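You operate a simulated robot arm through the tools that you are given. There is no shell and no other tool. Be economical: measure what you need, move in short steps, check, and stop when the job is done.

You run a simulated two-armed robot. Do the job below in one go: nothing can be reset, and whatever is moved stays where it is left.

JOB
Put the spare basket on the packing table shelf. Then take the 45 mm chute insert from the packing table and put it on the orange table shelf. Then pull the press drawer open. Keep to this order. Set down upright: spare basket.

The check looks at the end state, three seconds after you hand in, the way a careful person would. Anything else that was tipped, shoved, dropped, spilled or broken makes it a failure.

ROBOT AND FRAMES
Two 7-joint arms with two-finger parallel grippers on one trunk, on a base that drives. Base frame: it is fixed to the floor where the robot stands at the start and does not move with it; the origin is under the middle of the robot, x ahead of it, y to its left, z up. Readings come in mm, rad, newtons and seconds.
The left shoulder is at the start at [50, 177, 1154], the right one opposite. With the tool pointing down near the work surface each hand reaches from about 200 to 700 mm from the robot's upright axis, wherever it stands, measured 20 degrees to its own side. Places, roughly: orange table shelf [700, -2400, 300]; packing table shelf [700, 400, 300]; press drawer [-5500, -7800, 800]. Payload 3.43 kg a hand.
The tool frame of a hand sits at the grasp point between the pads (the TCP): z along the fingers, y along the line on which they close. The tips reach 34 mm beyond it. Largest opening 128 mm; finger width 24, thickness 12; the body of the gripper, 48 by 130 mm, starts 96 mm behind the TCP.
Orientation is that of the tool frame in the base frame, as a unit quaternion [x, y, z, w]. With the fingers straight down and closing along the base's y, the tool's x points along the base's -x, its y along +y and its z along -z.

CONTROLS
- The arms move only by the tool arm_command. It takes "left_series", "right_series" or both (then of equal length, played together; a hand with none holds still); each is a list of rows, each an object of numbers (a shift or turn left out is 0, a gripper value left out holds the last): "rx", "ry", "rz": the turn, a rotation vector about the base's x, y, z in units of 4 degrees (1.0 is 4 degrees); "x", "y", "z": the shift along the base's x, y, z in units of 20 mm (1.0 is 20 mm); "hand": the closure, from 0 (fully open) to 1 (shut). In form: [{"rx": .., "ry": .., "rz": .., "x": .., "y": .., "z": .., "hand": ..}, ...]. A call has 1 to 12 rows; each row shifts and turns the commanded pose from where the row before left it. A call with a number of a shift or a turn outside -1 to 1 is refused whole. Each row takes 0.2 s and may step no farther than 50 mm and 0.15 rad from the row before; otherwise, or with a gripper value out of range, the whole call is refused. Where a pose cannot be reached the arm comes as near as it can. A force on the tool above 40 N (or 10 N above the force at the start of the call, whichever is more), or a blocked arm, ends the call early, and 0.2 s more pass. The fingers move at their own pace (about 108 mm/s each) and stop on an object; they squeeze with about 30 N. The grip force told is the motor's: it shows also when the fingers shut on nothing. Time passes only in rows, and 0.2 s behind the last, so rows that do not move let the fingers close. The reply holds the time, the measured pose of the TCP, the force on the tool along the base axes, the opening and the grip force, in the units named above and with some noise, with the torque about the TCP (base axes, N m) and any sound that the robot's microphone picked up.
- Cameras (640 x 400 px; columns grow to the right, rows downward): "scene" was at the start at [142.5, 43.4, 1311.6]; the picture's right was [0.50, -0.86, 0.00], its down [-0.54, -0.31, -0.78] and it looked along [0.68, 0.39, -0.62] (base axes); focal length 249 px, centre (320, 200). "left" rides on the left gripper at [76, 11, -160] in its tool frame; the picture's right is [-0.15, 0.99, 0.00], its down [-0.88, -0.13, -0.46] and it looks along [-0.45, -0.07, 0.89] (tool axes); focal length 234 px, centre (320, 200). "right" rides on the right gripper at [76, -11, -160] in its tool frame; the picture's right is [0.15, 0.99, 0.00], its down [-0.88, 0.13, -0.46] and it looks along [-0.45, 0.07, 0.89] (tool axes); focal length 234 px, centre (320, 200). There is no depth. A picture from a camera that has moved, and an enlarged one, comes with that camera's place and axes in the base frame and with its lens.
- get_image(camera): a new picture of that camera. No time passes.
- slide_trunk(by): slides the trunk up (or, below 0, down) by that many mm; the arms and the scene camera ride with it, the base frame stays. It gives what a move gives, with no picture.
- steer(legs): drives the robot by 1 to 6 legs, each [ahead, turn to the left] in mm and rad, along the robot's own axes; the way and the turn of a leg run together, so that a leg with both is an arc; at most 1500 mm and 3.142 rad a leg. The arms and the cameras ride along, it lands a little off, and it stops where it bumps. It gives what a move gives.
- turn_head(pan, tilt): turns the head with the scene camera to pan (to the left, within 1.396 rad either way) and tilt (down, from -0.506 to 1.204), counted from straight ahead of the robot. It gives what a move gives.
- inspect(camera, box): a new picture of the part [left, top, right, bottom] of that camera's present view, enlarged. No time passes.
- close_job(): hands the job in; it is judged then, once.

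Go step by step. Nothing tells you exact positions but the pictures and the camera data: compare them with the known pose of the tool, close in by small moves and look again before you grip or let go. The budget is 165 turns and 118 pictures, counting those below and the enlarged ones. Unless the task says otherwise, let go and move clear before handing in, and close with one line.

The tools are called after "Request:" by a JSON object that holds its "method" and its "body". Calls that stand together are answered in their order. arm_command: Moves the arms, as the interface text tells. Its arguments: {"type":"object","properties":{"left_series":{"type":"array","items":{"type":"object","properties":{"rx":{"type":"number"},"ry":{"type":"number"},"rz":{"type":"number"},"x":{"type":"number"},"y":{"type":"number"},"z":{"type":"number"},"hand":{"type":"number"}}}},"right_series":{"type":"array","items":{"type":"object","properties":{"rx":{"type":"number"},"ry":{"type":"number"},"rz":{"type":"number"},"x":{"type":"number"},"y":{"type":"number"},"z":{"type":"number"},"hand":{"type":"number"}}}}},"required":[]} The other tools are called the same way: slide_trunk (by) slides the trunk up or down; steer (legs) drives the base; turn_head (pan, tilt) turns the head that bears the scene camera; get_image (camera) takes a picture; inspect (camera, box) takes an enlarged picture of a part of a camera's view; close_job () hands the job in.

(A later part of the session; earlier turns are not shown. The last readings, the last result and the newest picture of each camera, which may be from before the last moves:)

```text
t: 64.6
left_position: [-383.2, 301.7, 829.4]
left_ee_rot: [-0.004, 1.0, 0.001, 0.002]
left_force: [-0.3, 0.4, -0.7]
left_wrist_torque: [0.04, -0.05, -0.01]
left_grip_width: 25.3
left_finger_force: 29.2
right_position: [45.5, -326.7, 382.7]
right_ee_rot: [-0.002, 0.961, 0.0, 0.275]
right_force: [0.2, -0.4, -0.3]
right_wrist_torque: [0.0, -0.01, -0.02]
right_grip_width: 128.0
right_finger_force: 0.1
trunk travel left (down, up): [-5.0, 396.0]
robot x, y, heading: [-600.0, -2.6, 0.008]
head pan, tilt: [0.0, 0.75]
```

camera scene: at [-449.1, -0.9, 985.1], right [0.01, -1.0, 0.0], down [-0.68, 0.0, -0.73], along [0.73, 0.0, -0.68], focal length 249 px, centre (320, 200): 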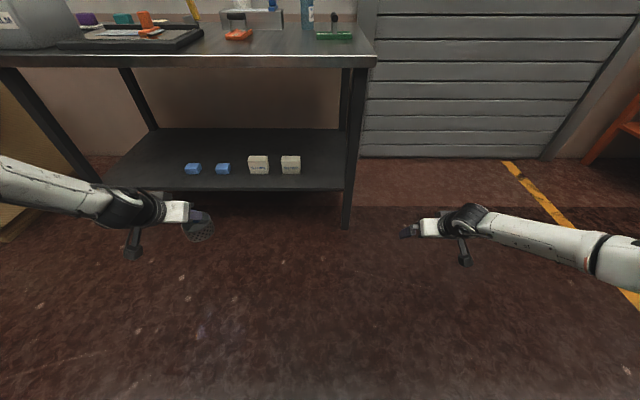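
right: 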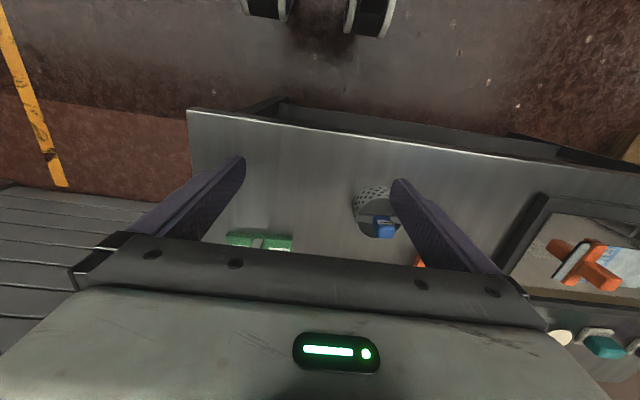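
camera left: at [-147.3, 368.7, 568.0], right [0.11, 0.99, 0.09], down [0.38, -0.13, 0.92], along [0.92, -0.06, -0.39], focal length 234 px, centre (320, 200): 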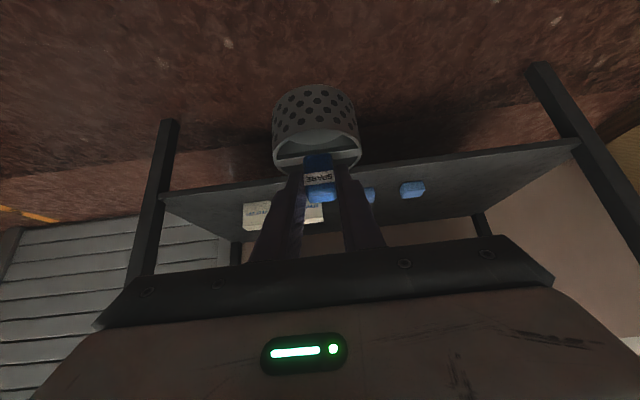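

Now replaying the mirrored sequence for the left arm: extend while tilting, then tilt to 68°.

Request:
{"method": "arm_command", "body": {"left_series": [{"x": 1, "y": -0.4, "ry": -1}, {"x": 1, "y": -0.4, "ry": -1}, {"x": 1, "y": -0.4, "ry": -1}, {"x": 1, "y": -0.4, "ry": -1}, {"x": 1, "y": -0.4, "ry": -1}, {"x": 1, "y": -0.4, "ry": -1}, {"x": 1, "y": -0.4, "ry": -1}, {"x": 1, "y": -0.4, "ry": -1}, {"x": 1, "y": -0.4, "ry": -1}, {"x": 1, "y": -0.4, "ry": -1}, {"x": 1, "ry": -1}, {"x": 1, "ry": -1}]}}

Request:
{"method": "arm_command", "body": {"left_series": [{"x": 0.5, "ry": -1, "z": -1}, {"ry": -1, "z": -1}, {"ry": -1, "z": -1}, {"ry": -1, "z": -1}, {"ry": -1, "z": -1}, {"ry": -1, "z": -1}, {"z": -1}, {"z": -1}, {"z": -1}, {"z": -1}, {"z": -1}, {"z": -1}]}}

Request:
{"method": "arm_command", "body": {"left_series": [{"y": 1, "x": 1}, {"y": 1, "x": 1}, {"y": 1, "x": 1}, {"y": 1, "x": 1}, {"y": 1, "x": 1}, {"x": 1}, {"x": 1}, {"x": 1}, {"x": 0.5}, {"z": -1}, {"z": -1}, {"z": -1}]}}

Request:
{"method": "get_image", "body": {"camera": "scene"}}

```text
t: 67.2
left_position: [-146.2, 219.7, 828.5]
left_ee_rot: [-0.004, 0.913, 0.0, 0.408]
left_force: [0.3, -1.0, -0.8]
left_wrist_torque: [-0.02, -0.03, 0.01]
left_grip_width: 25.3
left_finger_force: 29.8
right_position: [45.7, -326.8, 382.5]
right_ee_rot: [-0.002, 0.961, 0.0, 0.275]
right_force: [-0.3, 0.6, 0.5]
right_wrist_torque: [0.02, 0.01, -0.06]
right_grip_width: 127.9
right_finger_force: 0.0
trunk travel left (down, up): [-5.0, 396.0]
robot x, y, heading: [-600.2, -2.2, 0.011]
head pan, tilt: [0.0, 0.75]
```

```text
t: 69.8
left_position: [-105.5, 229.1, 606.5]
left_ee_rot: [-0.002, 0.809, -0.002, 0.587]
left_force: [1.1, 0.6, -1.8]
left_wrist_torque: [-0.01, 0.01, 0.03]
left_grip_width: 25.4
left_finger_force: 29.3
left hand out of reach, approached as far as the arm can: row 3, 4, 5, 11, 12
right_position: [45.4, -326.5, 381.9]
right_ee_rot: [-0.002, 0.961, 0.0, 0.276]
right_force: [0.2, 0.1, -0.6]
right_wrist_torque: [-0.01, -0.01, 0.04]
right_grip_width: 127.8
right_finger_force: 0.0
trunk travel left (down, up): [-5.0, 396.0]
robot x, y, heading: [-598.6, -0.3, 0.004]
head pan, tilt: [0.0, 0.75]
```

```text
t: 72.4
left_position: [46.1, 338.6, 582.8]
left_ee_rot: [-0.003, 0.809, -0.001, 0.588]
left_force: [-0.8, -0.1, -0.6]
left_wrist_torque: [0.0, 0.04, -0.02]
left_grip_width: 25.5
left_finger_force: 29.9
left hand out of reach, approached as far as the arm can: row 10, 11, 12
right_position: [45.7, -326.6, 382.2]
right_ee_rot: [-0.002, 0.961, 0.0, 0.275]
right_force: [0.5, 0.0, -0.2]
right_wrist_torque: [0.01, 0.0, 0.03]
right_grip_width: 128.1
right_finger_force: 0.0
trunk travel left (down, up): [-5.0, 396.0]
robot x, y, heading: [-600.3, -1.7, 0.003]
head pan, tilt: [0.0, 0.75]
```

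```text
91 pictures are left
camera scene: at [-449.1, -0.9, 985.1], right [0.01, -1.0, 0.0], down [-0.68, 0.0, -0.73], along [0.73, 0.0, -0.68], focal length 249 px, centre (320, 200)
```

scene: 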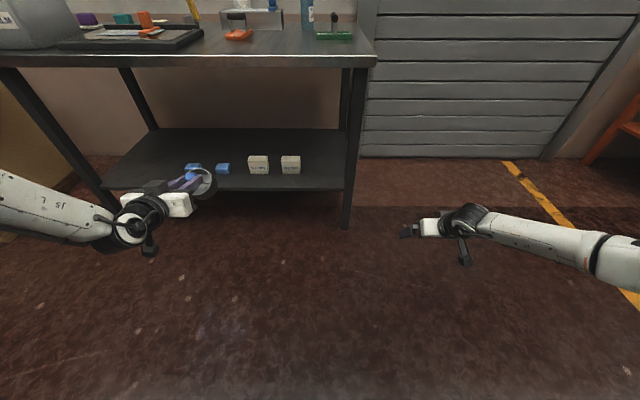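

Different branch, but the elbow is lower now. Continuing the mirrored sequence: up, extend, reduce the tilt to 40°.

Request:
{"method": "arm_command", "body": {"left_series": [{"z": 1, "ry": 1}, {"z": 1, "ry": 1}, {"z": 1, "ry": 1, "x": 0.5}, {"z": 1, "ry": 1, "x": 0.5}, {"z": 1, "ry": 1, "x": 0.5}, {"z": 1, "ry": 1, "x": 1}, {"x": 1, "ry": 1}, {"x": 1, "ry": 1}, {"x": 1}, {"x": 1}, {}]}}

Request:
{"method": "arm_command", "body": {"left_series": [{"z": -1}, {"z": -1}, {"z": -1}, {"z": -1}, {"z": -1}, {"z": -1}, {"z": -1}, {"z": -1}, {"z": -1}, {"z": -1}, {"z": -1}, {"z": -1}]}}

Request:
{"method": "get_image", "body": {"camera": "scene"}}

```text
t: 74.8
left_position: [141.5, 345.4, 704.0]
left_ee_rot: [-0.004, 0.94, 0.001, 0.342]
left_force: [0.6, -0.5, -1.1]
left_wrist_torque: [0.05, 0.05, 0.0]
left_grip_width: 25.4
left_finger_force: 29.5
left hand out of reach, approached as far as the arm can: row 9, 10
right_position: [45.4, -325.3, 382.7]
right_ee_rot: [-0.003, 0.961, 0.0, 0.276]
right_force: [-0.4, -0.6, 0.2]
right_wrist_torque: [-0.01, -0.01, 0.02]
right_grip_width: 128.1
right_finger_force: 0.1
trunk travel left (down, up): [-5.0, 396.0]
robot x, y, heading: [-598.6, -2.9, 0.009]
head pan, tilt: [0.0, 0.75]
```

```text
t: 77.4
left_position: [53.0, 361.2, 525.7]
left_ee_rot: [-0.004, 0.94, 0.0, 0.341]
left_force: [-0.2, 0.5, -1.1]
left_wrist_torque: [0.02, 0.0, 0.01]
left_grip_width: 25.3
left_finger_force: 30.2
left hand out of reach, approached as far as the arm can: row 2, 3, 4, 5, 6, 7, 8, 9, 10, 11, 12
right_position: [43.9, -326.5, 382.0]
right_ee_rot: [-0.002, 0.961, 0.0, 0.276]
right_force: [-0.4, 0.4, 0.4]
right_wrist_torque: [-0.02, 0.04, 0.04]
right_grip_width: 127.6
right_finger_force: 0.0
trunk travel left (down, up): [-5.0, 396.0]
robot x, y, heading: [-603.3, -4.5, 0.008]
head pan, tilt: [0.0, 0.75]
```

```text
90 pictures are left
camera scene: at [-449.1, -0.9, 985.1], right [0.01, -1.0, 0.0], down [-0.68, 0.0, -0.73], along [0.73, 0.0, -0.68], focal length 249 px, centre (320, 200)
```

scene: 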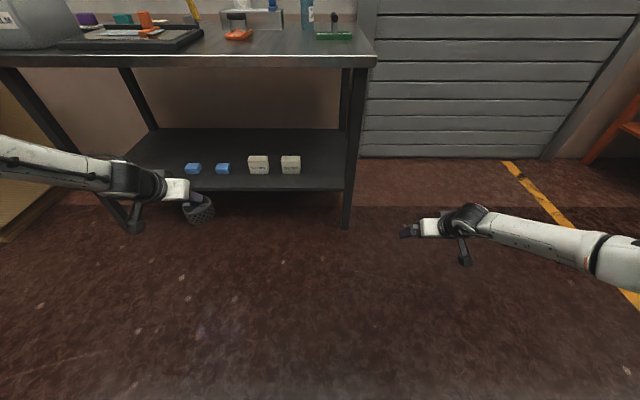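

The left arm's elbow stays higher than the right's did. I'll test whether yawing the hand left frees the elbow to drop.

Request:
{"method": "arm_command", "body": {"left_series": [{"z": 1, "rz": 1}, {"z": 1, "rz": 1}, {"z": 1, "rz": 1, "x": 0.5}, {"z": 1, "rz": 1, "x": 0.5}, {"z": 1, "rz": 1, "x": 0.5}, {"rz": 1, "x": 0.5}, {"rz": 1}, {"rz": 1}, {"z": -1}, {"z": -1}, {"z": -1}, {"z": -1}]}}

Request:
{"method": "arm_command", "body": {"left_series": [{"z": -1}, {"z": -1}, {"z": -1}, {"z": -1}, {"z": -1}, {"z": -1}]}}

```text
t: 80.0
left_position: [48.7, 380.5, 571.0]
left_ee_rot: [-0.261, 0.902, 0.093, 0.33]
left_force: [0.4, 0.2, -0.8]
left_wrist_torque: [-0.03, 0.01, 0.0]
left_grip_width: 25.3
left_finger_force: 30.2
left hand out of reach, approached as far as the arm can: row 7, 8, 9, 10, 11, 12
right_position: [44.3, -326.8, 383.2]
right_ee_rot: [-0.002, 0.961, -0.001, 0.275]
right_force: [-0.1, -0.3, 0.1]
right_wrist_torque: [-0.03, 0.01, -0.03]
right_grip_width: 128.0
right_finger_force: 0.0
trunk travel left (down, up): [-5.0, 396.0]
robot x, y, heading: [-600.6, -2.4, 0.004]
head pan, tilt: [0.0, 0.75]
```

```text
t: 81.4
left_position: [-3.1, 403.7, 509.8]
left_ee_rot: [-0.262, 0.902, 0.094, 0.33]
left_force: [0.0, 0.0, -1.2]
left_wrist_torque: [-0.04, 0.03, 0.02]
left_grip_width: 25.4
left_finger_force: 30.4
left hand out of reach, approached as far as the arm can: row 1, 2, 3, 4, 5, 6
right_position: [45.2, -325.1, 382.3]
right_ee_rot: [-0.002, 0.961, -0.001, 0.276]
right_force: [-0.2, -0.9, -0.3]
right_wrist_torque: [-0.03, -0.02, -0.05]
right_grip_width: 128.2
right_finger_force: 0.0
trunk travel left (down, up): [-5.0, 396.0]
robot x, y, heading: [-598.3, -3.5, 0.001]
head pan, tilt: [0.0, 0.75]
```

Yawing left is worse. Trying yaw to the right.

Request:
{"method": "arm_command", "body": {"left_series": [{"z": 1, "rz": -1}, {"z": 1, "rz": -1}, {"z": 1, "rz": -1, "x": 1}, {"z": 1, "rz": -1, "x": 1}, {"z": 1, "rz": -1, "x": 1}, {"z": 1, "rz": -1, "x": 1}, {"rz": -1}, {"rz": -1}, {"rz": -1}, {"rz": -1}, {"rz": -1}, {"rz": -1}]}}

Request:
{"method": "arm_command", "body": {"left_series": [{"rz": -1}, {"rz": -1}, {"z": -1}, {"z": -1}, {"z": -1}, {"z": -1}, {"z": -1}, {"z": -1}, {"z": -1}, {"z": -1}, {"z": -1}, {"z": -1}]}}

```text
t: 84.0
left_position: [77.4, 403.7, 627.4]
left_ee_rot: [0.128, 0.931, -0.048, 0.339]
left_force: [-0.1, 0.1, -1.6]
left_wrist_torque: [0.01, 0.05, -0.02]
left_grip_width: 25.1
left_finger_force: 29.7
right_position: [45.8, -327.3, 381.8]
right_ee_rot: [-0.002, 0.961, 0.0, 0.276]
right_force: [-0.4, -0.2, -1.3]
right_wrist_torque: [-0.02, -0.01, -0.03]
right_grip_width: 127.8
right_finger_force: 0.0
trunk travel left (down, up): [-5.0, 396.0]
robot x, y, heading: [-597.4, -4.2, 0.007]
head pan, tilt: [0.0, 0.75]
```

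```text
t: 86.6
left_position: [-0.5, 384.4, 516.3]
left_ee_rot: [0.192, 0.92, -0.071, 0.334]
left_force: [0.7, 0.1, -1.3]
left_wrist_torque: [-0.01, 0.01, -0.01]
left_grip_width: 25.0
left_finger_force: 30.1
left hand out of reach, approached as far as the arm can: row 4, 5, 6, 7, 8, 9, 10, 11, 12
right_position: [44.6, -326.0, 383.2]
right_ee_rot: [-0.003, 0.961, 0.0, 0.276]
right_force: [-0.2, 0.0, -0.1]
right_wrist_torque: [-0.02, 0.04, 0.02]
right_grip_width: 128.0
right_finger_force: 0.0
trunk travel left (down, up): [-5.0, 396.0]
robot x, y, heading: [-602.0, 0.4, 0.012]
head pan, tilt: [0.0, 0.75]
```

Yaw doesn't help. The elbow must be forced down: I'll pitch the hand past horizontal close in (forearm must then come from below), then extend.

Request:
{"method": "arm_command", "body": {"left_series": [{"z": 1, "rz": 1, "x": -0.5, "y": -0.6}, {"z": 1, "rz": 1, "x": -0.5, "y": -0.6}, {"z": 1, "rz": 1, "x": -0.5, "y": -0.6}, {"z": 1, "rz": 1, "x": -0.5, "y": -0.6}, {"z": 1, "rz": 1, "x": -0.5, "y": -0.6}, {"rz": 1, "x": -0.5, "y": -0.6, "z": 1}, {"ry": -1, "y": -0.6}, {"ry": -1, "y": -0.6}, {"ry": -1, "y": -0.6}, {"ry": -1, "y": -0.6}, {"ry": -1}, {"ry": -1}]}}

Request:
{"method": "arm_command", "body": {"left_series": [{"ry": -1}, {"ry": -1}, {"ry": -1}, {"ry": -1}, {"ry": -1}, {"ry": -1}, {"ry": -1}, {"ry": -1}, {"ry": -1}, {"ry": -1}, {}]}}

Request:
{"method": "get_image", "body": {"camera": "scene"}}

```text
t: 89.2
left_position: [-78.7, 356.7, 610.6]
left_ee_rot: [-0.004, 0.847, 0.0, 0.532]
left_force: [0.1, -0.4, -0.9]
left_wrist_torque: [0.02, 0.02, -0.01]
left_grip_width: 25.4
left_finger_force: 29.6
left hand out of reach, approached as far as the arm can: row 4, 5, 6, 7
right_position: [45.8, -326.8, 382.7]
right_ee_rot: [-0.002, 0.961, 0.001, 0.275]
right_force: [-0.7, 0.4, 0.2]
right_wrist_torque: [-0.01, 0.02, 0.0]
right_grip_width: 127.9
right_finger_force: 0.0
trunk travel left (down, up): [-5.0, 396.0]
robot x, y, heading: [-601.7, -1.7, 0.004]
head pan, tilt: [0.0, 0.75]
```

```text
t: 91.6
left_position: [-83.3, 389.3, 674.4]
left_ee_rot: [-0.003, 0.614, -0.001, 0.79]
left_force: [-0.1, 0.2, -0.9]
left_wrist_torque: [0.04, 0.04, 0.0]
left_grip_width: 25.2
left_finger_force: 29.7
left hand out of reach, approached as far as the arm can: row 6, 7, 8, 9
right_position: [45.7, -326.9, 383.0]
right_ee_rot: [-0.002, 0.961, 0.0, 0.276]
right_force: [-0.7, -0.7, 0.0]
right_wrist_torque: [0.01, 0.01, -0.01]
right_grip_width: 128.0
right_finger_force: 0.1
trunk travel left (down, up): [-5.0, 396.0]
robot x, y, heading: [-598.2, -1.2, 0.007]
head pan, tilt: [0.0, 0.75]
```

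```text
89 pictures are left
camera scene: at [-449.1, -0.8, 985.1], right [0.01, -1.0, 0.0], down [-0.68, 0.0, -0.73], along [0.73, 0.0, -0.68], focal length 249 px, centre (320, 200)
```

scene: 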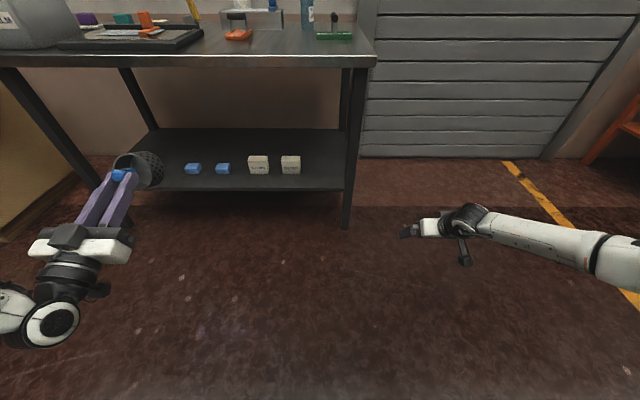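

The hand is at 104° and the forearm appears lower. Extending forward while pitching back down to 40°.

Request:
{"method": "arm_command", "body": {"left_series": [{"ry": 1, "x": 1, "y": -0.4}, {"ry": 1, "x": 1, "y": -0.4}, {"ry": 1, "x": 1, "y": -0.4}, {"ry": 1, "x": 1, "y": -0.4}, {"ry": 1, "x": 1}, {"ry": 1, "x": 1}, {"ry": 1, "x": 1}, {"ry": 1, "x": 1}, {"ry": 1, "x": 1}, {}]}}

Request:
{"method": "arm_command", "body": {"left_series": [{"ry": 1, "x": 0.5}, {"ry": 1, "x": 0.5}, {"ry": 1, "x": 0.5}, {"ry": 1, "x": 0.5}, {"ry": 1}, {"ry": 1}, {"ry": 1}, {}]}}

Request:
{"method": "get_image", "body": {"camera": "scene"}}

```text
t: 93.8
left_position: [94.1, 366.6, 673.1]
left_ee_rot: [-0.001, 0.828, -0.005, 0.56]
left_force: [0.0, 0.3, -1.1]
left_wrist_torque: [-0.03, 0.08, -0.01]
left_grip_width: 25.3
left_finger_force: 30.0
left hand out of reach, approached as far as the arm can: row 9
right_position: [44.9, -327.5, 382.6]
right_ee_rot: [-0.001, 0.961, 0.0, 0.275]
right_force: [-0.8, 0.2, 0.1]
right_wrist_torque: [-0.01, 0.01, -0.01]
right_grip_width: 128.0
right_finger_force: 0.0
trunk travel left (down, up): [-5.0, 396.0]
robot x, y, heading: [-602.1, -3.2, 0.006]
head pan, tilt: [0.0, 0.75]
```

```text
t: 95.6
left_position: [116.5, 435.9, 658.3]
left_ee_rot: [-0.004, 0.94, 0.0, 0.342]
left_force: [0.8, -0.2, -1.1]
left_wrist_torque: [-0.05, 0.03, 0.0]
left_grip_width: 25.6
left_finger_force: 30.0
left hand out of reach, approached as far as the arm can: row 1, 2, 3, 4, 5
right_position: [46.1, -326.3, 382.6]
right_ee_rot: [-0.002, 0.961, 0.0, 0.276]
right_force: [0.7, 0.1, 0.7]
right_wrist_torque: [-0.01, -0.02, -0.01]
right_grip_width: 127.8
right_finger_force: 0.0
trunk travel left (down, up): [-5.0, 396.0]
robot x, y, heading: [-597.8, -1.7, 0.01]
head pan, tilt: [0.0, 0.75]
```

```text
88 pictures are left
camera scene: at [-449.1, -0.9, 985.1], right [0.01, -1.0, 0.0], down [-0.68, 0.0, -0.73], along [0.73, 0.0, -0.68], focal length 249 px, centre (320, 200)
```

scene: 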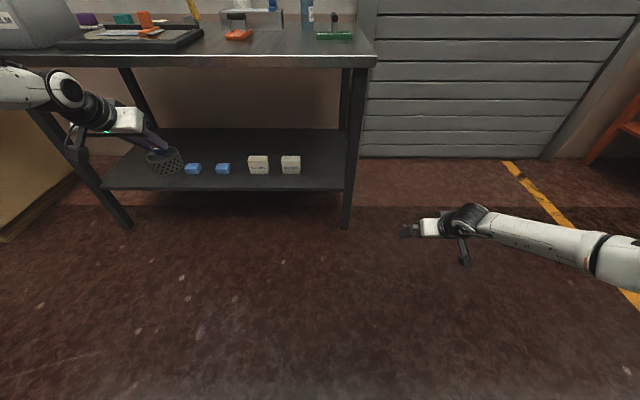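

The left elbow stays up. Alternative: set the basket back on the table with the left hand and use the right arm, which already has a good low posture. Raising the trunk and bringing the left hand back to its earlier pose.

Request:
{"method": "slide_trunk", "body": {"by": 320}}

Request:
{"method": "arm_command", "body": {"left_series": [{"x": -1, "y": -1}, {"x": -1, "y": -1}, {"x": -1, "y": -1}, {"x": -1, "y": -1}, {"x": -1, "y": -1}, {"x": -1, "y": -1}, {"x": -1, "y": -1}, {"x": -1, "y": -1}, {"x": -1, "y": -1}, {"x": -1, "y": -1}, {"x": -1, "y": -1}, {"x": -1, "y": -1}], "right_series": [{"z": 1}, {"z": 1}, {"z": 1}, {"z": 1}, {"z": 1}, {"z": 1}, {"z": 1}, {"z": 1}, {"z": 1}, {"z": 1}, {"z": 1}, {"z": 1}]}}

Request:
{"method": "steer", "body": {"legs": [[280, -0.4], [280, 0.4]]}}

Request:
{"method": "get_image", "body": {"camera": "left"}}

Request:
{"method": "get_image", "body": {"camera": "scene"}}

```text
t: 98.8
left_position: [115.7, 435.9, 977.4]
left_ee_rot: [-0.003, 0.939, -0.001, 0.343]
left_force: [-0.2, 0.2, -0.9]
left_wrist_torque: [0.02, 0.01, 0.01]
left_grip_width: 25.4
left_finger_force: 30.0
right_position: [45.9, -326.6, 701.0]
right_ee_rot: [-0.002, 0.961, -0.001, 0.275]
right_force: [0.0, -0.1, 0.6]
right_wrist_torque: [0.02, -0.04, -0.02]
right_grip_width: 128.0
right_finger_force: 0.0
trunk travel left (down, up): [-325.0, 76.0]
robot x, y, heading: [-598.8, -4.8, 0.008]
head pan, tilt: [0.0, 0.75]
```

```text
t: 101.4
left_position: [-126.0, 195.5, 977.5]
left_ee_rot: [-0.005, 0.939, 0.001, 0.343]
left_force: [-0.3, 0.3, -1.7]
left_wrist_torque: [0.02, 0.02, 0.0]
left_grip_width: 25.3
left_finger_force: 30.5
right_position: [43.7, -328.9, 942.7]
right_ee_rot: [-0.001, 0.961, -0.001, 0.275]
right_force: [0.4, -0.5, 0.1]
right_wrist_torque: [0.02, -0.01, 0.02]
right_grip_width: 128.0
right_finger_force: 0.1
trunk travel left (down, up): [-325.0, 76.0]
robot x, y, heading: [-598.8, -2.4, 0.009]
head pan, tilt: [0.0, 0.75]
```

```text
t: 104.9
left_position: [415.6, 94.6, 976.8]
left_ee_rot: [-0.006, 0.939, 0.001, 0.343]
left_force: [0.0, 0.4, -1.5]
left_wrist_torque: [0.04, 0.01, 0.0]
left_grip_width: 25.2
left_finger_force: 29.6
right_position: [587.0, -429.8, 941.4]
right_ee_rot: [-0.005, 0.961, 0.001, 0.275]
right_force: [0.9, 0.1, -0.5]
right_wrist_torque: [-0.02, 0.02, 0.04]
right_grip_width: 127.9
right_finger_force: 0.0
trunk travel left (down, up): [-325.0, 76.0]
robot x, y, heading: [-58.6, -106.9, 0.009]
head pan, tilt: [0.0, 0.75]
```

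```text
87 pictures are left
camera left: at [254.3, 102.6, 1050.2], right [0.1, 0.99, 0.09], down [0.38, -0.12, 0.92], along [0.92, -0.06, -0.39], focal length 234 px, centre (320, 200)
```

left: 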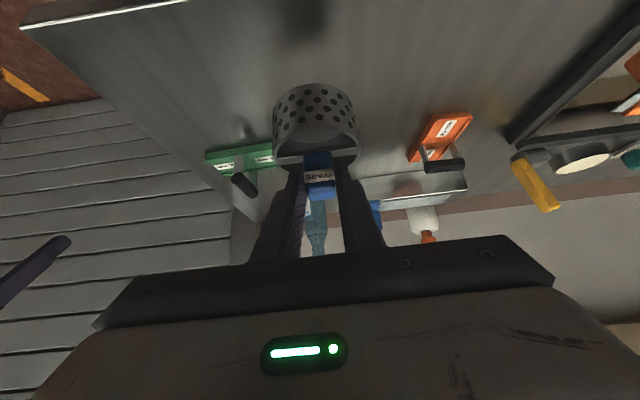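

```text
86 pictures are left
camera scene: at [92.0, -104.6, 1305.0], right [0.01, -1.0, 0.0], down [-0.68, -0.01, -0.73], along [0.73, 0.01, -0.68], focal length 249 px, centre (320, 200)
```

scene: 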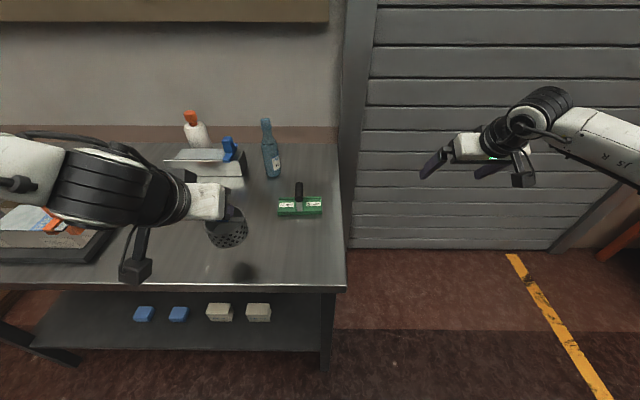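

The basket is unchanged in the grip. Lowering it onto a free spot near [435,65] on the table.

Request:
{"method": "arm_command", "body": {"left_series": [{"y": -0.5, "z": -0.8, "x": 0.2}, {"y": -0.5, "z": -0.8, "x": 0.2}, {"y": -0.5, "z": -0.8, "x": 0.2}, {"z": -0.8}, {"z": -0.5}, {"z": -0.3}, {}]}}

Request:
{"method": "get_image", "body": {"camera": "left"}}

```text
t: 106.5
left_position: [427.3, 63.5, 896.2]
left_ee_rot: [-0.005, 0.939, 0.0, 0.343]
left_force: [-0.3, -0.1, -1.3]
left_wrist_torque: [-0.02, 0.01, -0.02]
left_grip_width: 25.4
left_finger_force: 30.2
right_position: [586.4, -428.4, 942.7]
right_ee_rot: [-0.006, 0.961, 0.001, 0.275]
right_force: [0.5, 0.1, -0.9]
right_wrist_torque: [-0.02, -0.02, -0.02]
right_grip_width: 128.2
right_finger_force: 0.0
trunk travel left (down, up): [-325.0, 76.0]
robot x, y, heading: [-58.1, -103.6, 0.008]
head pan, tilt: [0.0, 0.75]
```

```text
85 pictures are left
camera left: at [265.8, 72.4, 970.1], right [0.1, 0.99, 0.09], down [0.38, -0.12, 0.92], along [0.92, -0.06, -0.39], focal length 234 px, centre (320, 200)
```

left: 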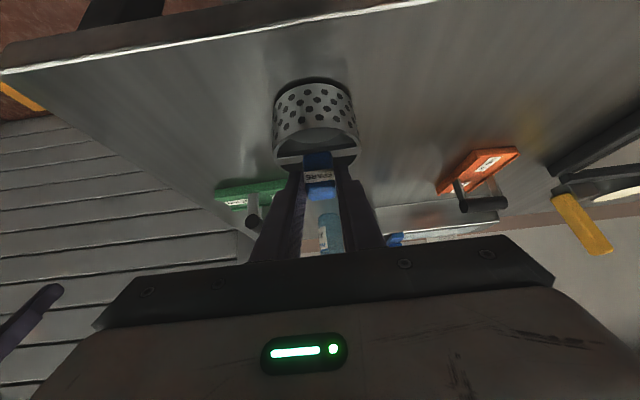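

Request:
{"method": "arm_command", "body": {"left_series": [{"z": -0.2}, {"z": -0.15}, {"z": -0.1}, {}]}}

```text
t: 107.5
left_position: [427.5, 62.9, 890.2]
left_ee_rot: [-0.006, 0.938, 0.001, 0.347]
left_force: [-1.5, 2.7, 21.0]
left_wrist_torque: [0.13, -0.46, 0.07]
left_grip_width: 25.6
left_finger_force: 29.9
right_position: [586.1, -428.9, 943.1]
right_ee_rot: [-0.005, 0.961, 0.0, 0.276]
right_force: [-0.4, 0.7, -0.6]
right_wrist_torque: [0.01, -0.01, -0.02]
right_grip_width: 127.7
right_finger_force: 0.1
trunk travel left (down, up): [-325.0, 76.0]
robot x, y, heading: [-57.2, -103.6, 0.012]
head pan, tilt: [0.0, 0.75]
```

Contact made. Easing slightly, opening, and withdrawing along the finger axis.

Request:
{"method": "arm_command", "body": {"left_series": [{"z": 0.08}, {"hand": 0.6}, {"hand": 0.4}, {"hand": 0.2}, {"x": -0.4, "z": 0.5}, {"x": -0.6, "z": 0.8}, {"x": -0.5, "z": 0.9}, {"z": 1, "y": 0.5}, {"z": 1, "y": 1}, {"z": 0.5, "y": 1}, {}]}}

Request:
{"method": "get_image", "body": {"camera": "scene"}}

```text
t: 109.9
left_position: [399.1, 112.1, 984.6]
left_ee_rot: [-0.005, 0.939, 0.0, 0.343]
left_force: [0.0, -0.7, 0.4]
left_wrist_torque: [-0.04, -0.01, -0.02]
left_grip_width: 102.3
left_finger_force: 0.1
right_position: [587.0, -429.5, 942.3]
right_ee_rot: [-0.005, 0.961, 0.001, 0.275]
right_force: [0.4, 0.1, -0.4]
right_wrist_torque: [0.0, 0.03, -0.01]
right_grip_width: 128.2
right_finger_force: 0.1
trunk travel left (down, up): [-325.0, 76.0]
robot x, y, heading: [-56.5, -105.7, 0.005]
head pan, tilt: [0.0, 0.75]
```

```text
84 pictures are left
camera scene: at [91.4, -105.0, 1305.1], right [0.01, -1.0, 0.0], down [-0.68, -0.01, -0.73], along [0.73, 0.01, -0.68], focal length 249 px, centre (320, 200)
```

scene: 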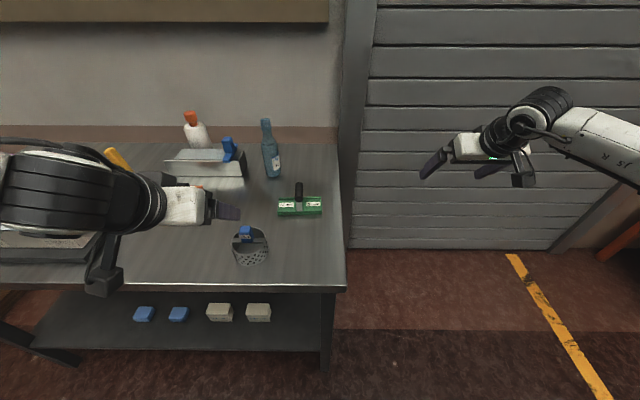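

Basket stands upright near [443,63]. I'll retract the left arm, back off, and shift the robot sideways so the right hand lines up with the basket.

Request:
{"method": "arm_command", "body": {"left_series": [{"z": 1, "x": -0.5}, {"z": 1, "x": -0.5}, {"z": 1, "x": -0.5, "ry": 1}, {"z": 1, "x": -1, "ry": 1, "y": 0.4}, {"z": 1, "x": -1, "ry": 1, "y": 0.4}, {"z": 1, "x": -1, "ry": 1, "y": 0.4}, {"z": 1, "x": -1, "ry": 1, "y": 0.4}, {"x": -1, "ry": 1, "y": 0.4}, {"x": -1, "ry": 1, "y": 0.4}, {"x": -1, "ry": 1, "y": 0.4}, {"x": -1, "ry": 1, "y": 0.4}, {"x": -1, "ry": 1, "y": 0.4}]}}

Request:
{"method": "steer", "body": {"legs": [[-500, 0], [0, 1.564], [491, 0], [0, -1.571], [220, 0]]}}

Request:
{"method": "get_image", "body": {"camera": "scene"}}

Request:
{"method": "get_image", "body": {"camera": "right"}}

```text
t: 112.5
left_position: [186.3, 188.1, 1122.8]
left_ee_rot: [-0.004, 1.0, 0.003, 0.0]
left_force: [-0.3, 0.0, 0.5]
left_wrist_torque: [0.03, 0.02, 0.03]
left_grip_width: 102.3
left_finger_force: 0.1
right_position: [586.9, -428.5, 941.8]
right_ee_rot: [-0.005, 0.961, 0.001, 0.275]
right_force: [0.1, -0.5, 0.0]
right_wrist_torque: [-0.01, 0.02, 0.03]
right_grip_width: 127.7
right_finger_force: 0.1
trunk travel left (down, up): [-325.0, 76.0]
robot x, y, heading: [-62.7, -109.1, 0.009]
head pan, tilt: [0.0, 0.75]
```

```text
t: 126.9
left_position: [-98.6, 682.0, 1123.0]
left_ee_rot: [-0.007, 1.0, 0.003, 0.001]
left_force: [0.5, 0.1, -0.3]
left_wrist_torque: [-0.01, 0.02, 0.0]
left_grip_width: 102.2
left_finger_force: 0.1
right_position: [303.8, 65.3, 942.2]
right_ee_rot: [-0.007, 0.961, 0.002, 0.275]
right_force: [-0.1, 0.6, 0.0]
right_wrist_torque: [0.0, 0.02, 0.01]
right_grip_width: 128.2
right_finger_force: 0.0
trunk travel left (down, up): [-325.0, 76.0]
robot x, y, heading: [-343.5, 384.4, 0.013]
head pan, tilt: [0.0, 0.75]
```

```text
83 pictures are left
camera scene: at [-191.9, 388.7, 1305.0], right [0.01, -1.0, 0.0], down [-0.68, -0.01, -0.73], along [0.73, 0.01, -0.68], focal length 249 px, centre (320, 200)
```

scene: 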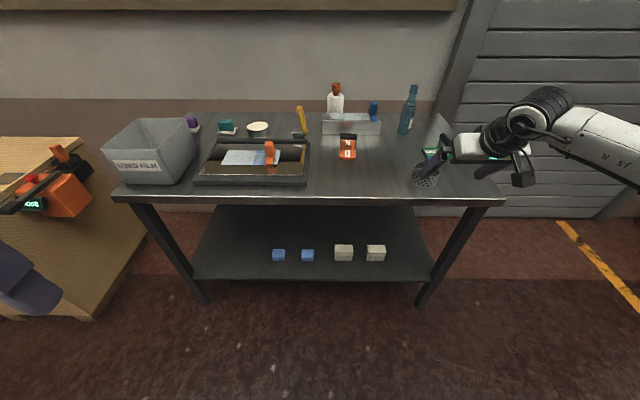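

```text
82 pictures are left
camera right: at [155.5, 53.4, 1038.1], right [-0.14, 0.99, -0.08], down [0.5, 0.14, 0.85], along [0.85, 0.08, -0.52], focal length 234 px, centre (320, 200)
```

right: 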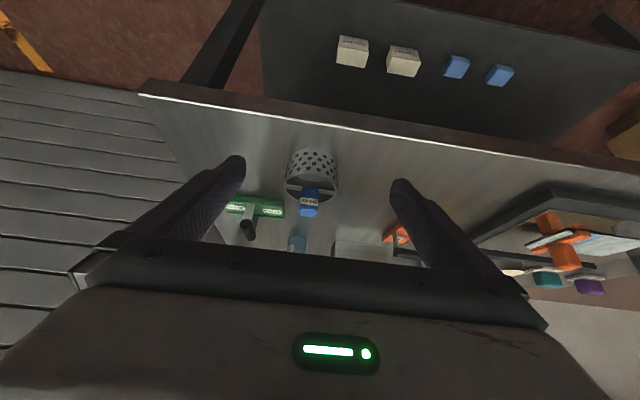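

The right hand lines up with the knob at about [445,66]. Driving 115 mm ahead, with the fingers above the knob.

Request:
{"method": "steer", "body": {"legs": [[108, -0.005]]}}

Request:
{"method": "inspect", "body": {"camera": "right", "box": [200, 100, 440, 250]}}

```text
t: 128.1
left_position: [9.8, 681.4, 1122.7]
left_ee_rot: [-0.004, 1.0, 0.002, -0.001]
left_force: [1.0, -0.6, -0.1]
left_wrist_torque: [-0.04, 0.04, 0.04]
left_grip_width: 102.5
left_finger_force: 0.0
right_position: [408.9, 64.4, 940.9]
right_ee_rot: [-0.004, 0.961, 0.001, 0.276]
right_force: [0.7, 0.2, -0.2]
right_wrist_torque: [-0.04, 0.02, 0.01]
right_grip_width: 127.9
right_finger_force: 0.0
trunk travel left (down, up): [-325.0, 76.0]
robot x, y, heading: [-238.4, 387.1, 0.008]
head pan, tilt: [0.0, 0.75]
```

```text
2.67 times, centred on (320, 175) of right
camera zoom: at [259.8, 52.2, 1038.0], right [-0.13, 0.99, -0.08], down [0.5, 0.14, 0.85], along [0.85, 0.07, -0.52], focal length 624 px, centre (320, 267)
```

zoom: 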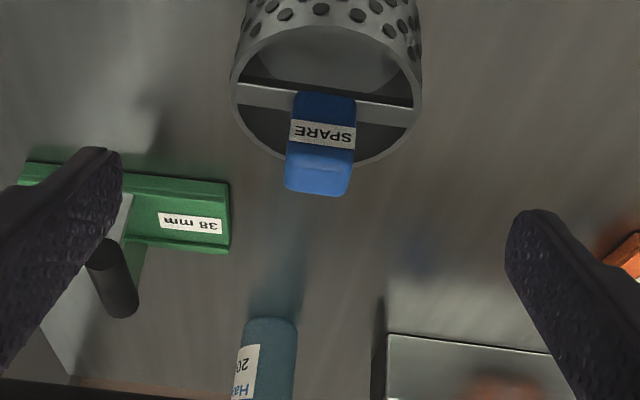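

Knob at [446,64,868]. Moving in along the finger axis.

Request:
{"method": "arm_command", "body": {"right_series": [{"x": 0.35, "z": -0.7}, {"x": 0.35, "z": -0.7}, {"x": 0.3, "z": -0.7}, {"x": 0.25, "z": -0.55}, {}]}}

Request:
{"method": "inspect", "body": {"camera": "right", "box": [200, 100, 440, 250]}}

```text
t: 129.3
left_position: [8.8, 681.4, 1123.6]
left_ee_rot: [-0.004, 1.0, 0.003, 0.001]
left_force: [-0.3, 0.5, -0.1]
left_wrist_torque: [0.02, 0.0, 0.0]
left_grip_width: 102.4
left_finger_force: 0.0
right_position: [433.8, 65.2, 888.4]
right_ee_rot: [-0.003, 0.961, 0.0, 0.275]
right_force: [-0.2, 0.8, 0.1]
right_wrist_torque: [0.01, 0.0, -0.02]
right_grip_width: 128.0
right_finger_force: 0.2
trunk travel left (down, up): [-325.0, 76.0]
robot x, y, heading: [-243.2, 388.3, 0.007]
head pan, tilt: [0.0, 0.75]
```

```text
2.67 times, centred on (320, 175) of right
camera zoom: at [284.2, 53.1, 984.3], right [-0.13, 0.99, -0.08], down [0.5, 0.14, 0.85], along [0.85, 0.07, -0.52], focal length 624 px, centre (320, 267)
```

zoom: 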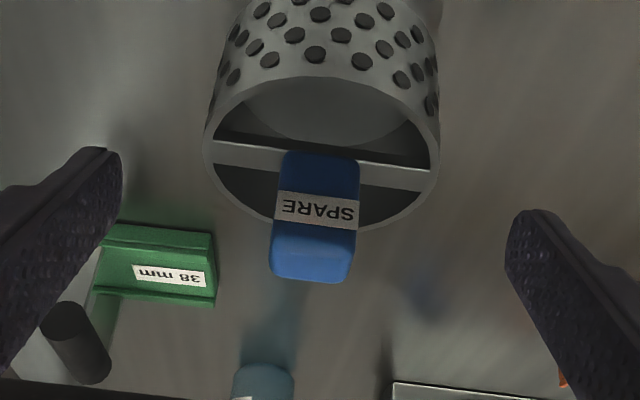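

Aligned. Closing the right gripper and lifting.

Request:
{"method": "arm_command", "body": {"right_series": [{"hand": 0.5}, {"hand": 1}, {"hand": 1}, {"hand": 1}, {"hand": 1}, {"z": 0.4}, {"z": 0.6}, {"z": 0.8}, {"z": 0.8}, {}]}}

Request:
{"method": "inspect", "body": {"camera": "right", "box": [200, 60, 440, 250]}}

```text
t: 131.5
left_position: [8.4, 681.6, 1122.2]
left_ee_rot: [-0.004, 1.0, 0.003, 0.001]
left_force: [-0.3, 0.0, -0.3]
left_wrist_torque: [-0.01, -0.01, -0.03]
left_grip_width: 102.3
left_finger_force: 0.1
right_position: [432.3, 64.4, 942.0]
right_ee_rot: [-0.004, 0.961, 0.001, 0.275]
right_force: [0.3, -0.3, -1.4]
right_wrist_torque: [0.01, 0.02, -0.05]
right_grip_width: 25.3
right_finger_force: 30.0
trunk travel left (down, up): [-325.0, 76.0]
robot x, y, heading: [-238.0, 385.1, 0.009]
head pan, tilt: [0.0, 0.75]
```

```text
2.11 times, centred on (320, 155) of right
camera zoom: at [283.7, 52.8, 1036.8], right [-0.13, 0.99, -0.08], down [0.5, 0.14, 0.85], along [0.85, 0.07, -0.52], focal length 493 px, centre (320, 295)
```

zoom: 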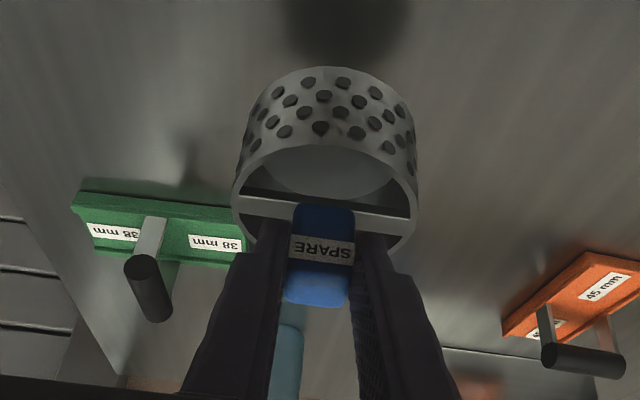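

Lifted cleanly. Backing off 260 mm, lowering the trunk, then the arm.

Request:
{"method": "steer", "body": {"legs": [[-270, 0]]}}

Request:
{"method": "slide_trunk", "body": {"by": -322}}

Request:
{"method": "arm_command", "body": {"right_series": [{"z": -1, "x": -0.3, "y": -0.3}, {"z": -1, "x": -0.3, "y": -0.3}, {"z": -1, "x": -0.3, "y": -0.3}, {"z": -1, "x": -0.3, "y": -0.3}, {"z": -1, "x": -0.3, "y": -0.3}, {"z": -1}, {"z": -1}, {"z": -1}, {"z": -1}, {}]}}

Request:
{"method": "get_image", "body": {"camera": "scene"}}

Request:
{"method": "get_image", "body": {"camera": "right"}}

```text
t: 133.4
left_position: [-257.6, 676.7, 1122.4]
left_ee_rot: [0.0, 1.0, 0.003, 0.0]
left_force: [0.0, 0.2, 0.1]
left_wrist_torque: [0.04, -0.03, 0.01]
left_grip_width: 102.6
left_finger_force: 0.1
right_position: [162.2, 57.7, 942.4]
right_ee_rot: [0.0, 0.961, -0.001, 0.275]
right_force: [0.9, 0.7, -0.5]
right_wrist_torque: [-0.01, 0.03, 0.03]
right_grip_width: 25.7
right_finger_force: 30.3
trunk travel left (down, up): [-325.0, 76.0]
robot x, y, heading: [-503.6, 384.0, 0.0]
head pan, tilt: [0.0, 0.75]
```

```text
t: 136.6
left_position: [-256.9, 677.7, 801.6]
left_ee_rot: [0.0, 1.0, 0.003, 0.001]
left_force: [0.0, 0.1, -0.3]
left_wrist_torque: [0.01, 0.0, 0.02]
left_grip_width: 102.4
left_finger_force: 0.1
right_position: [162.1, 58.0, 620.9]
right_ee_rot: [-0.001, 0.962, 0.0, 0.275]
right_force: [-0.8, 0.2, -1.2]
right_wrist_torque: [-0.01, 0.01, -0.02]
right_grip_width: 25.1
right_finger_force: 29.9
trunk travel left (down, up): [-3.0, 398.0]
robot x, y, heading: [-507.8, 386.0, 0.001]
head pan, tilt: [0.0, 0.75]
```

```text
t: 138.8
left_position: [-256.3, 677.8, 801.5]
left_ee_rot: [0.0, 1.0, 0.003, 0.0]
left_force: [0.2, 0.6, 0.7]
left_wrist_torque: [0.04, 0.02, 0.0]
left_grip_width: 102.4
left_finger_force: 0.1
right_position: [131.9, 28.5, 438.8]
right_ee_rot: [-0.001, 0.961, -0.001, 0.276]
right_force: [-0.3, 0.1, -1.7]
right_wrist_torque: [-0.02, 0.02, 0.01]
right_grip_width: 25.5
right_finger_force: 29.9
trunk travel left (down, up): [-3.0, 398.0]
robot x, y, heading: [-508.1, 388.6, 0.002]
head pan, tilt: [0.0, 0.75]
```

```text
78 pictures are left
camera scene: at [-355.0, 386.4, 983.1], right [0.0, -1.0, 0.0], down [-0.68, 0.0, -0.73], along [0.73, 0.0, -0.68], focal length 249 px, centre (320, 200)
```

scene: 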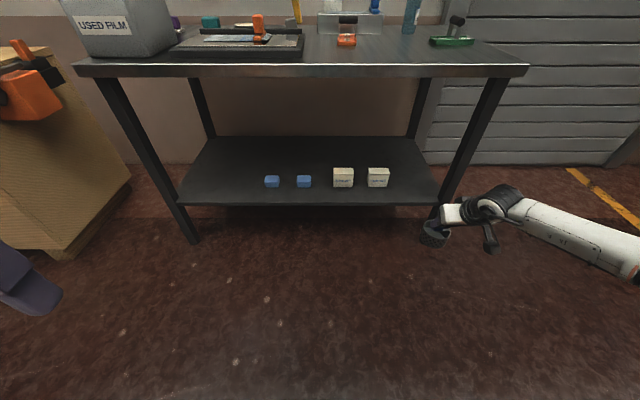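

```text
77 pictures are left
camera right: at [-18.3, 17.0, 534.7], right [-0.12, 0.99, -0.08], down [0.51, 0.13, 0.85], along [0.85, 0.07, -0.52], focal length 234 px, centre (320, 200)
```

right: 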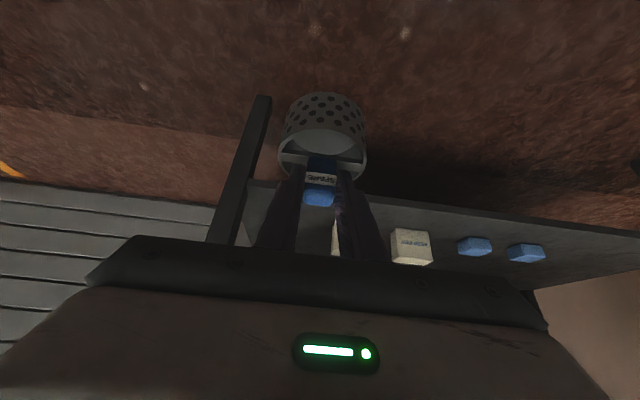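

Shelf right end is near y -76 and the front-right leg near [350,-90]; white box at y≈138. I'll centre the basket at y≈45 and drive in.

Request:
{"method": "arm_command", "body": {"right_series": [{"y": 0.8}, {}]}}

Request:
{"method": "steer", "body": {"legs": [[220, 0]]}}

Request:
{"method": "get_image", "body": {"camera": "right"}}

Request:
{"method": "get_image", "body": {"camera": "scene"}}

```text
t: 139.3
left_position: [-257.4, 677.5, 801.3]
left_ee_rot: [0.0, 1.0, 0.003, 0.001]
left_force: [0.1, 0.2, 0.1]
left_wrist_torque: [-0.03, 0.01, 0.03]
left_grip_width: 102.6
left_finger_force: 0.1
right_position: [131.2, 43.6, 438.0]
right_ee_rot: [-0.001, 0.961, 0.0, 0.276]
right_force: [-1.1, -0.2, -1.2]
right_wrist_torque: [0.02, 0.03, 0.01]
right_grip_width: 25.2
right_finger_force: 30.2
trunk travel left (down, up): [-3.0, 398.0]
robot x, y, heading: [-502.4, 385.0, 0.004]
head pan, tilt: [0.0, 0.75]
```

```text
t: 141.0
left_position: [-39.1, 675.5, 800.8]
left_ee_rot: [0.002, 1.0, 0.002, 0.001]
left_force: [0.3, 0.3, -0.2]
left_wrist_torque: [0.01, -0.04, 0.03]
left_grip_width: 102.3
left_finger_force: 0.0
right_position: [345.0, 41.0, 438.5]
right_ee_rot: [0.001, 0.961, -0.001, 0.275]
right_force: [0.6, 0.2, -1.9]
right_wrist_torque: [0.0, 0.02, -0.03]
right_grip_width: 25.4
right_finger_force: 30.0
trunk travel left (down, up): [-3.0, 398.0]
robot x, y, heading: [-289.7, 382.6, -0.003]
head pan, tilt: [0.0, 0.75]
```

```text
76 pictures are left
camera right: at [196.4, 31.3, 534.9], right [-0.12, 0.99, -0.08], down [0.51, 0.13, 0.85], along [0.85, 0.06, -0.52], focal length 234 px, centre (320, 200)
```

right: 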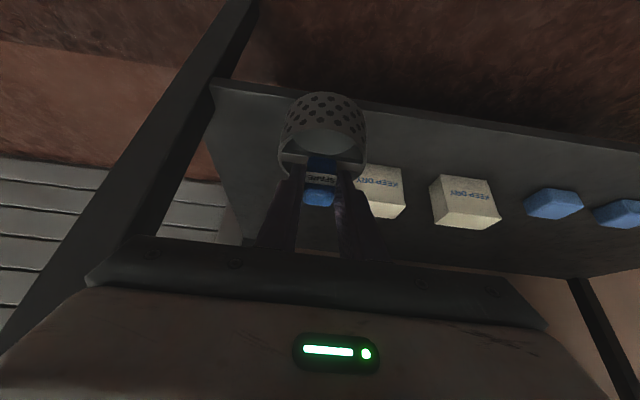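

```text
75 pictures are left
camera scene: at [-139.7, 385.8, 983.1], right [0.0, -1.0, 0.0], down [-0.68, 0.0, -0.73], along [0.73, 0.0, -0.68], focal length 249 px, centre (320, 200)
```

scene: 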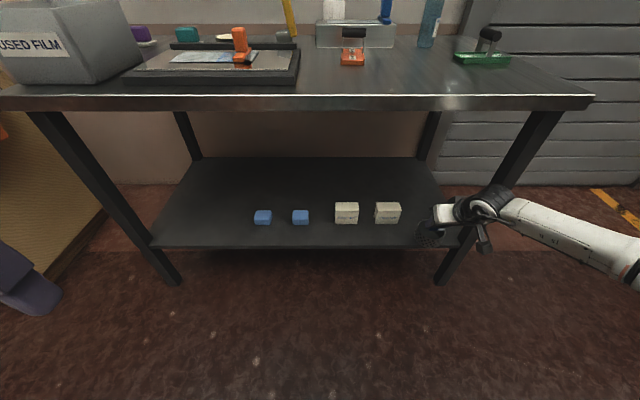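

Shelf front edge at x≈364; box starts at [475,108]. Driving the last 85 mm.

Request:
{"method": "steer", "body": {"legs": [[88, 0]]}}

Request:
{"method": "arm_command", "body": {"right_series": [{"z": -0.7}, {"z": -0.7}, {"z": -0.5}, {}]}}

Request:
{"method": "get_image", "body": {"camera": "right"}}

Request:
{"method": "get_image", "body": {"camera": "scene"}}

```text
t: 142.1
left_position: [46.0, 675.0, 800.8]
left_ee_rot: [0.002, 1.0, 0.003, 0.001]
left_force: [0.3, 0.4, 0.0]
left_wrist_torque: [0.02, -0.04, 0.0]
left_grip_width: 102.5
left_finger_force: 0.1
right_position: [431.9, 40.7, 439.2]
right_ee_rot: [0.003, 0.961, -0.002, 0.276]
right_force: [-0.5, -0.1, -0.7]
right_wrist_torque: [0.0, -0.02, 0.0]
right_grip_width: 25.3
right_finger_force: 30.4
trunk travel left (down, up): [-3.0, 398.0]
robot x, y, heading: [-207.6, 383.4, -0.001]
head pan, tilt: [0.0, 0.75]
```

```text
t: 143.1
left_position: [47.7, 676.3, 800.6]
left_ee_rot: [0.002, 1.0, 0.002, 0.001]
left_force: [0.2, 0.2, -0.8]
left_wrist_torque: [0.0, 0.01, -0.01]
left_grip_width: 102.6
left_finger_force: 0.1
right_position: [431.1, 41.1, 399.8]
right_ee_rot: [0.001, 0.961, -0.001, 0.276]
right_force: [0.5, 0.1, -0.4]
right_wrist_torque: [-0.02, 0.01, 0.04]
right_grip_width: 25.2
right_finger_force: 30.5
trunk travel left (down, up): [-3.0, 398.0]
robot x, y, heading: [-202.7, 387.8, -0.001]
head pan, tilt: [0.0, 0.75]
```

```text
74 pictures are left
camera right: at [282.8, 30.9, 496.0], right [-0.12, 0.99, -0.08], down [0.51, 0.13, 0.85], along [0.85, 0.06, -0.52], focal length 234 px, centre (320, 200)
```

right: 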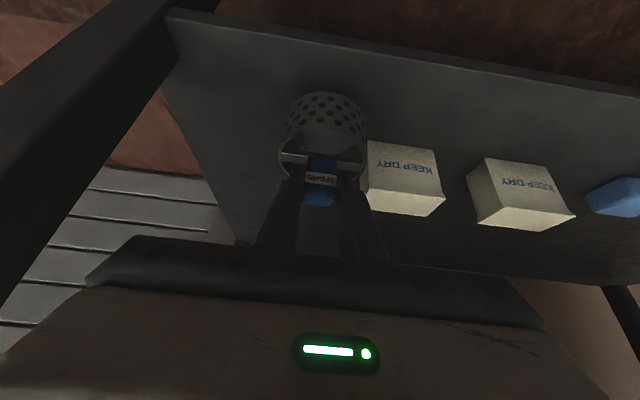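

```text
73 pictures are left
camera scene: at [-52.3, 385.5, 983.1], right [0.0, -1.0, 0.0], down [-0.68, 0.0, -0.73], along [0.73, 0.0, -0.68], focal length 249 px, centre (320, 200)
```

scene: 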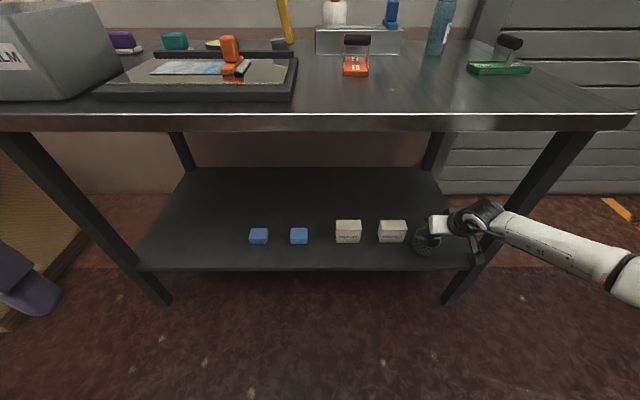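

The basket is over the shelf. Shifting 14 mm away from the box, then lowering to contact.

Request:
{"method": "arm_command", "body": {"right_series": [{"y": -0.7}, {"z": -0.25}, {"z": -0.15}, {"z": -0.1}, {}]}}

```text
t: 144.3
left_position: [45.9, 675.9, 801.2]
left_ee_rot: [0.002, 1.0, 0.002, 0.0]
left_force: [0.5, -0.2, -0.5]
left_wrist_torque: [0.02, 0.01, -0.01]
left_grip_width: 102.4
left_finger_force: 0.1
right_position: [432.2, 25.5, 391.0]
right_ee_rot: [0.001, 0.961, -0.001, 0.275]
right_force: [0.9, -0.5, -1.3]
right_wrist_torque: [0.05, 0.03, 0.0]
right_grip_width: 25.3
right_finger_force: 30.0
trunk travel left (down, up): [-3.0, 398.0]
robot x, y, heading: [-200.8, 383.5, -0.002]
head pan, tilt: [0.0, 0.75]
```

Request:
{"method": "arm_command", "body": {"right_series": [{"z": -0.1}, {"z": -0.1}, {}]}}

```text
t: 145.1
left_position: [46.7, 676.0, 800.1]
left_ee_rot: [0.002, 1.0, 0.003, 0.001]
left_force: [-0.5, 0.3, -0.1]
left_wrist_torque: [0.02, 0.03, -0.01]
left_grip_width: 102.3
left_finger_force: 0.1
right_position: [432.3, 26.9, 385.2]
right_ee_rot: [0.002, 0.961, -0.001, 0.277]
right_force: [0.2, 0.5, -1.0]
right_wrist_torque: [0.01, 0.02, 0.01]
right_grip_width: 25.3
right_finger_force: 30.2
trunk travel left (down, up): [-3.0, 398.0]
robot x, y, heading: [-200.0, 383.3, -0.005]
head pan, tilt: [0.0, 0.75]
```

Request:
{"method": "arm_command", "body": {"right_series": [{"z": -0.12}, {"z": -0.12}, {}]}}

Request:
{"method": "inspect", "body": {"camera": "scene", "box": [370, 190, 500, 290]}}

```text
t: 145.9
left_position: [47.0, 676.3, 800.8]
left_ee_rot: [0.001, 1.0, 0.003, 0.001]
left_force: [0.5, -0.3, 0.5]
left_wrist_torque: [0.03, -0.01, -0.01]
left_grip_width: 102.4
left_finger_force: 0.0
right_position: [433.7, 26.3, 382.1]
right_ee_rot: [0.002, 0.961, -0.001, 0.275]
right_force: [-0.5, 0.2, -1.0]
right_wrist_torque: [0.0, -0.02, -0.03]
right_grip_width: 25.1
right_finger_force: 30.5
trunk travel left (down, up): [-3.0, 398.0]
robot x, y, heading: [-202.2, 385.3, 0.001]
head pan, tilt: [0.0, 0.75]
```

```text
4.00 times, centred on (435, 240) of scene
camera zoom: at [-52.3, 385.5, 983.1], right [0.0, -1.0, 0.0], down [-0.68, 0.0, -0.73], along [0.73, 0.0, -0.68], focal length 997 px, centre (-140, 40)
```

zoom: 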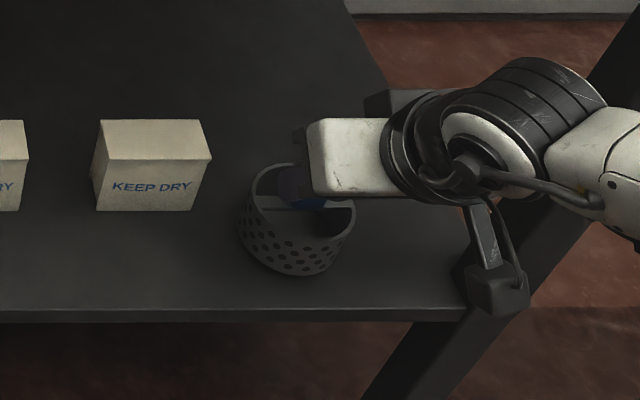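

No contact yet; continuing down in small steps.

Request:
{"method": "arm_command", "body": {"right_series": [{"z": -0.12}, {"z": -0.12}, {"z": -0.12}, {}]}}

Request:
{"method": "arm_command", "body": {"right_series": [{"z": -0.12}, {"z": -0.12}, {}]}}

```text
t: 146.9
left_position: [47.6, 675.9, 800.7]
left_ee_rot: [0.002, 1.0, 0.003, 0.002]
left_force: [0.2, 0.4, 0.5]
left_wrist_torque: [-0.02, -0.01, 0.0]
left_grip_width: 102.4
left_finger_force: 0.0
right_position: [433.3, 26.8, 374.5]
right_ee_rot: [0.002, 0.961, -0.002, 0.276]
right_force: [0.0, 0.0, -1.0]
right_wrist_torque: [-0.01, 0.06, -0.01]
right_grip_width: 25.4
right_finger_force: 30.4
trunk travel left (down, up): [-3.0, 398.0]
robot x, y, heading: [-203.7, 387.0, -0.0]
head pan, tilt: [0.0, 0.75]
```

```text
t: 147.7
left_position: [46.8, 675.4, 801.4]
left_ee_rot: [0.001, 1.0, 0.003, 0.001]
left_force: [-1.0, 0.4, 0.3]
left_wrist_torque: [-0.01, -0.04, -0.02]
left_grip_width: 102.6
left_finger_force: 0.1
right_position: [432.9, 25.6, 369.1]
right_ee_rot: [0.002, 0.961, -0.002, 0.275]
right_force: [-0.1, 0.9, -1.0]
right_wrist_torque: [0.02, 0.0, 0.04]
right_grip_width: 25.5
right_finger_force: 30.4
trunk travel left (down, up): [-3.0, 398.0]
robot x, y, heading: [-205.0, 383.5, -0.002]
head pan, tilt: [0.0, 0.75]
```

Request:
{"method": "arm_command", "body": {"right_series": [{"z": -0.15}, {"z": -0.15}, {"z": -0.15}, {"z": -0.15}, {}]}}

Request:
{"method": "get_image", "body": {"camera": "right"}}

```text
t: 148.9
left_position: [45.4, 675.5, 801.4]
left_ee_rot: [0.002, 1.0, 0.003, 0.002]
left_force: [-0.1, -0.3, -0.6]
left_wrist_torque: [0.0, 0.0, -0.02]
left_grip_width: 102.4
left_finger_force: 0.0
right_position: [434.3, 26.3, 362.0]
right_ee_rot: [0.001, 0.96, -0.001, 0.28]
right_force: [5.2, -3.1, 19.0]
right_wrist_torque: [-0.06, -0.45, -0.05]
right_grip_width: 25.2
right_finger_force: 29.9
trunk travel left (down, up): [-3.0, 398.0]
robot x, y, heading: [-204.7, 385.2, -0.002]
head pan, tilt: [0.0, 0.75]
```

```text
71 pictures are left
camera right: at [285.2, 16.6, 457.4], right [-0.12, 0.99, -0.08], down [0.5, 0.13, 0.86], along [0.86, 0.06, -0.51], focal length 234 px, centre (320, 200)
```

right: 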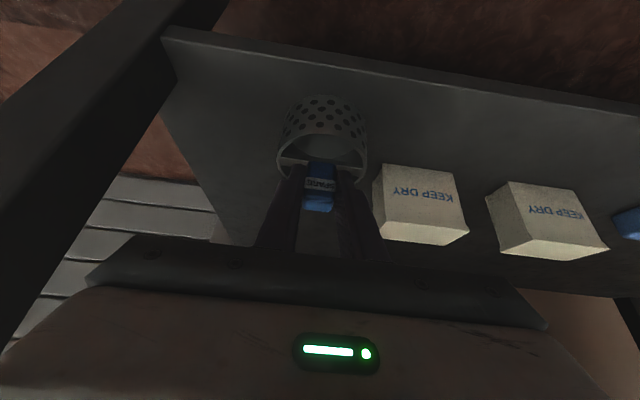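

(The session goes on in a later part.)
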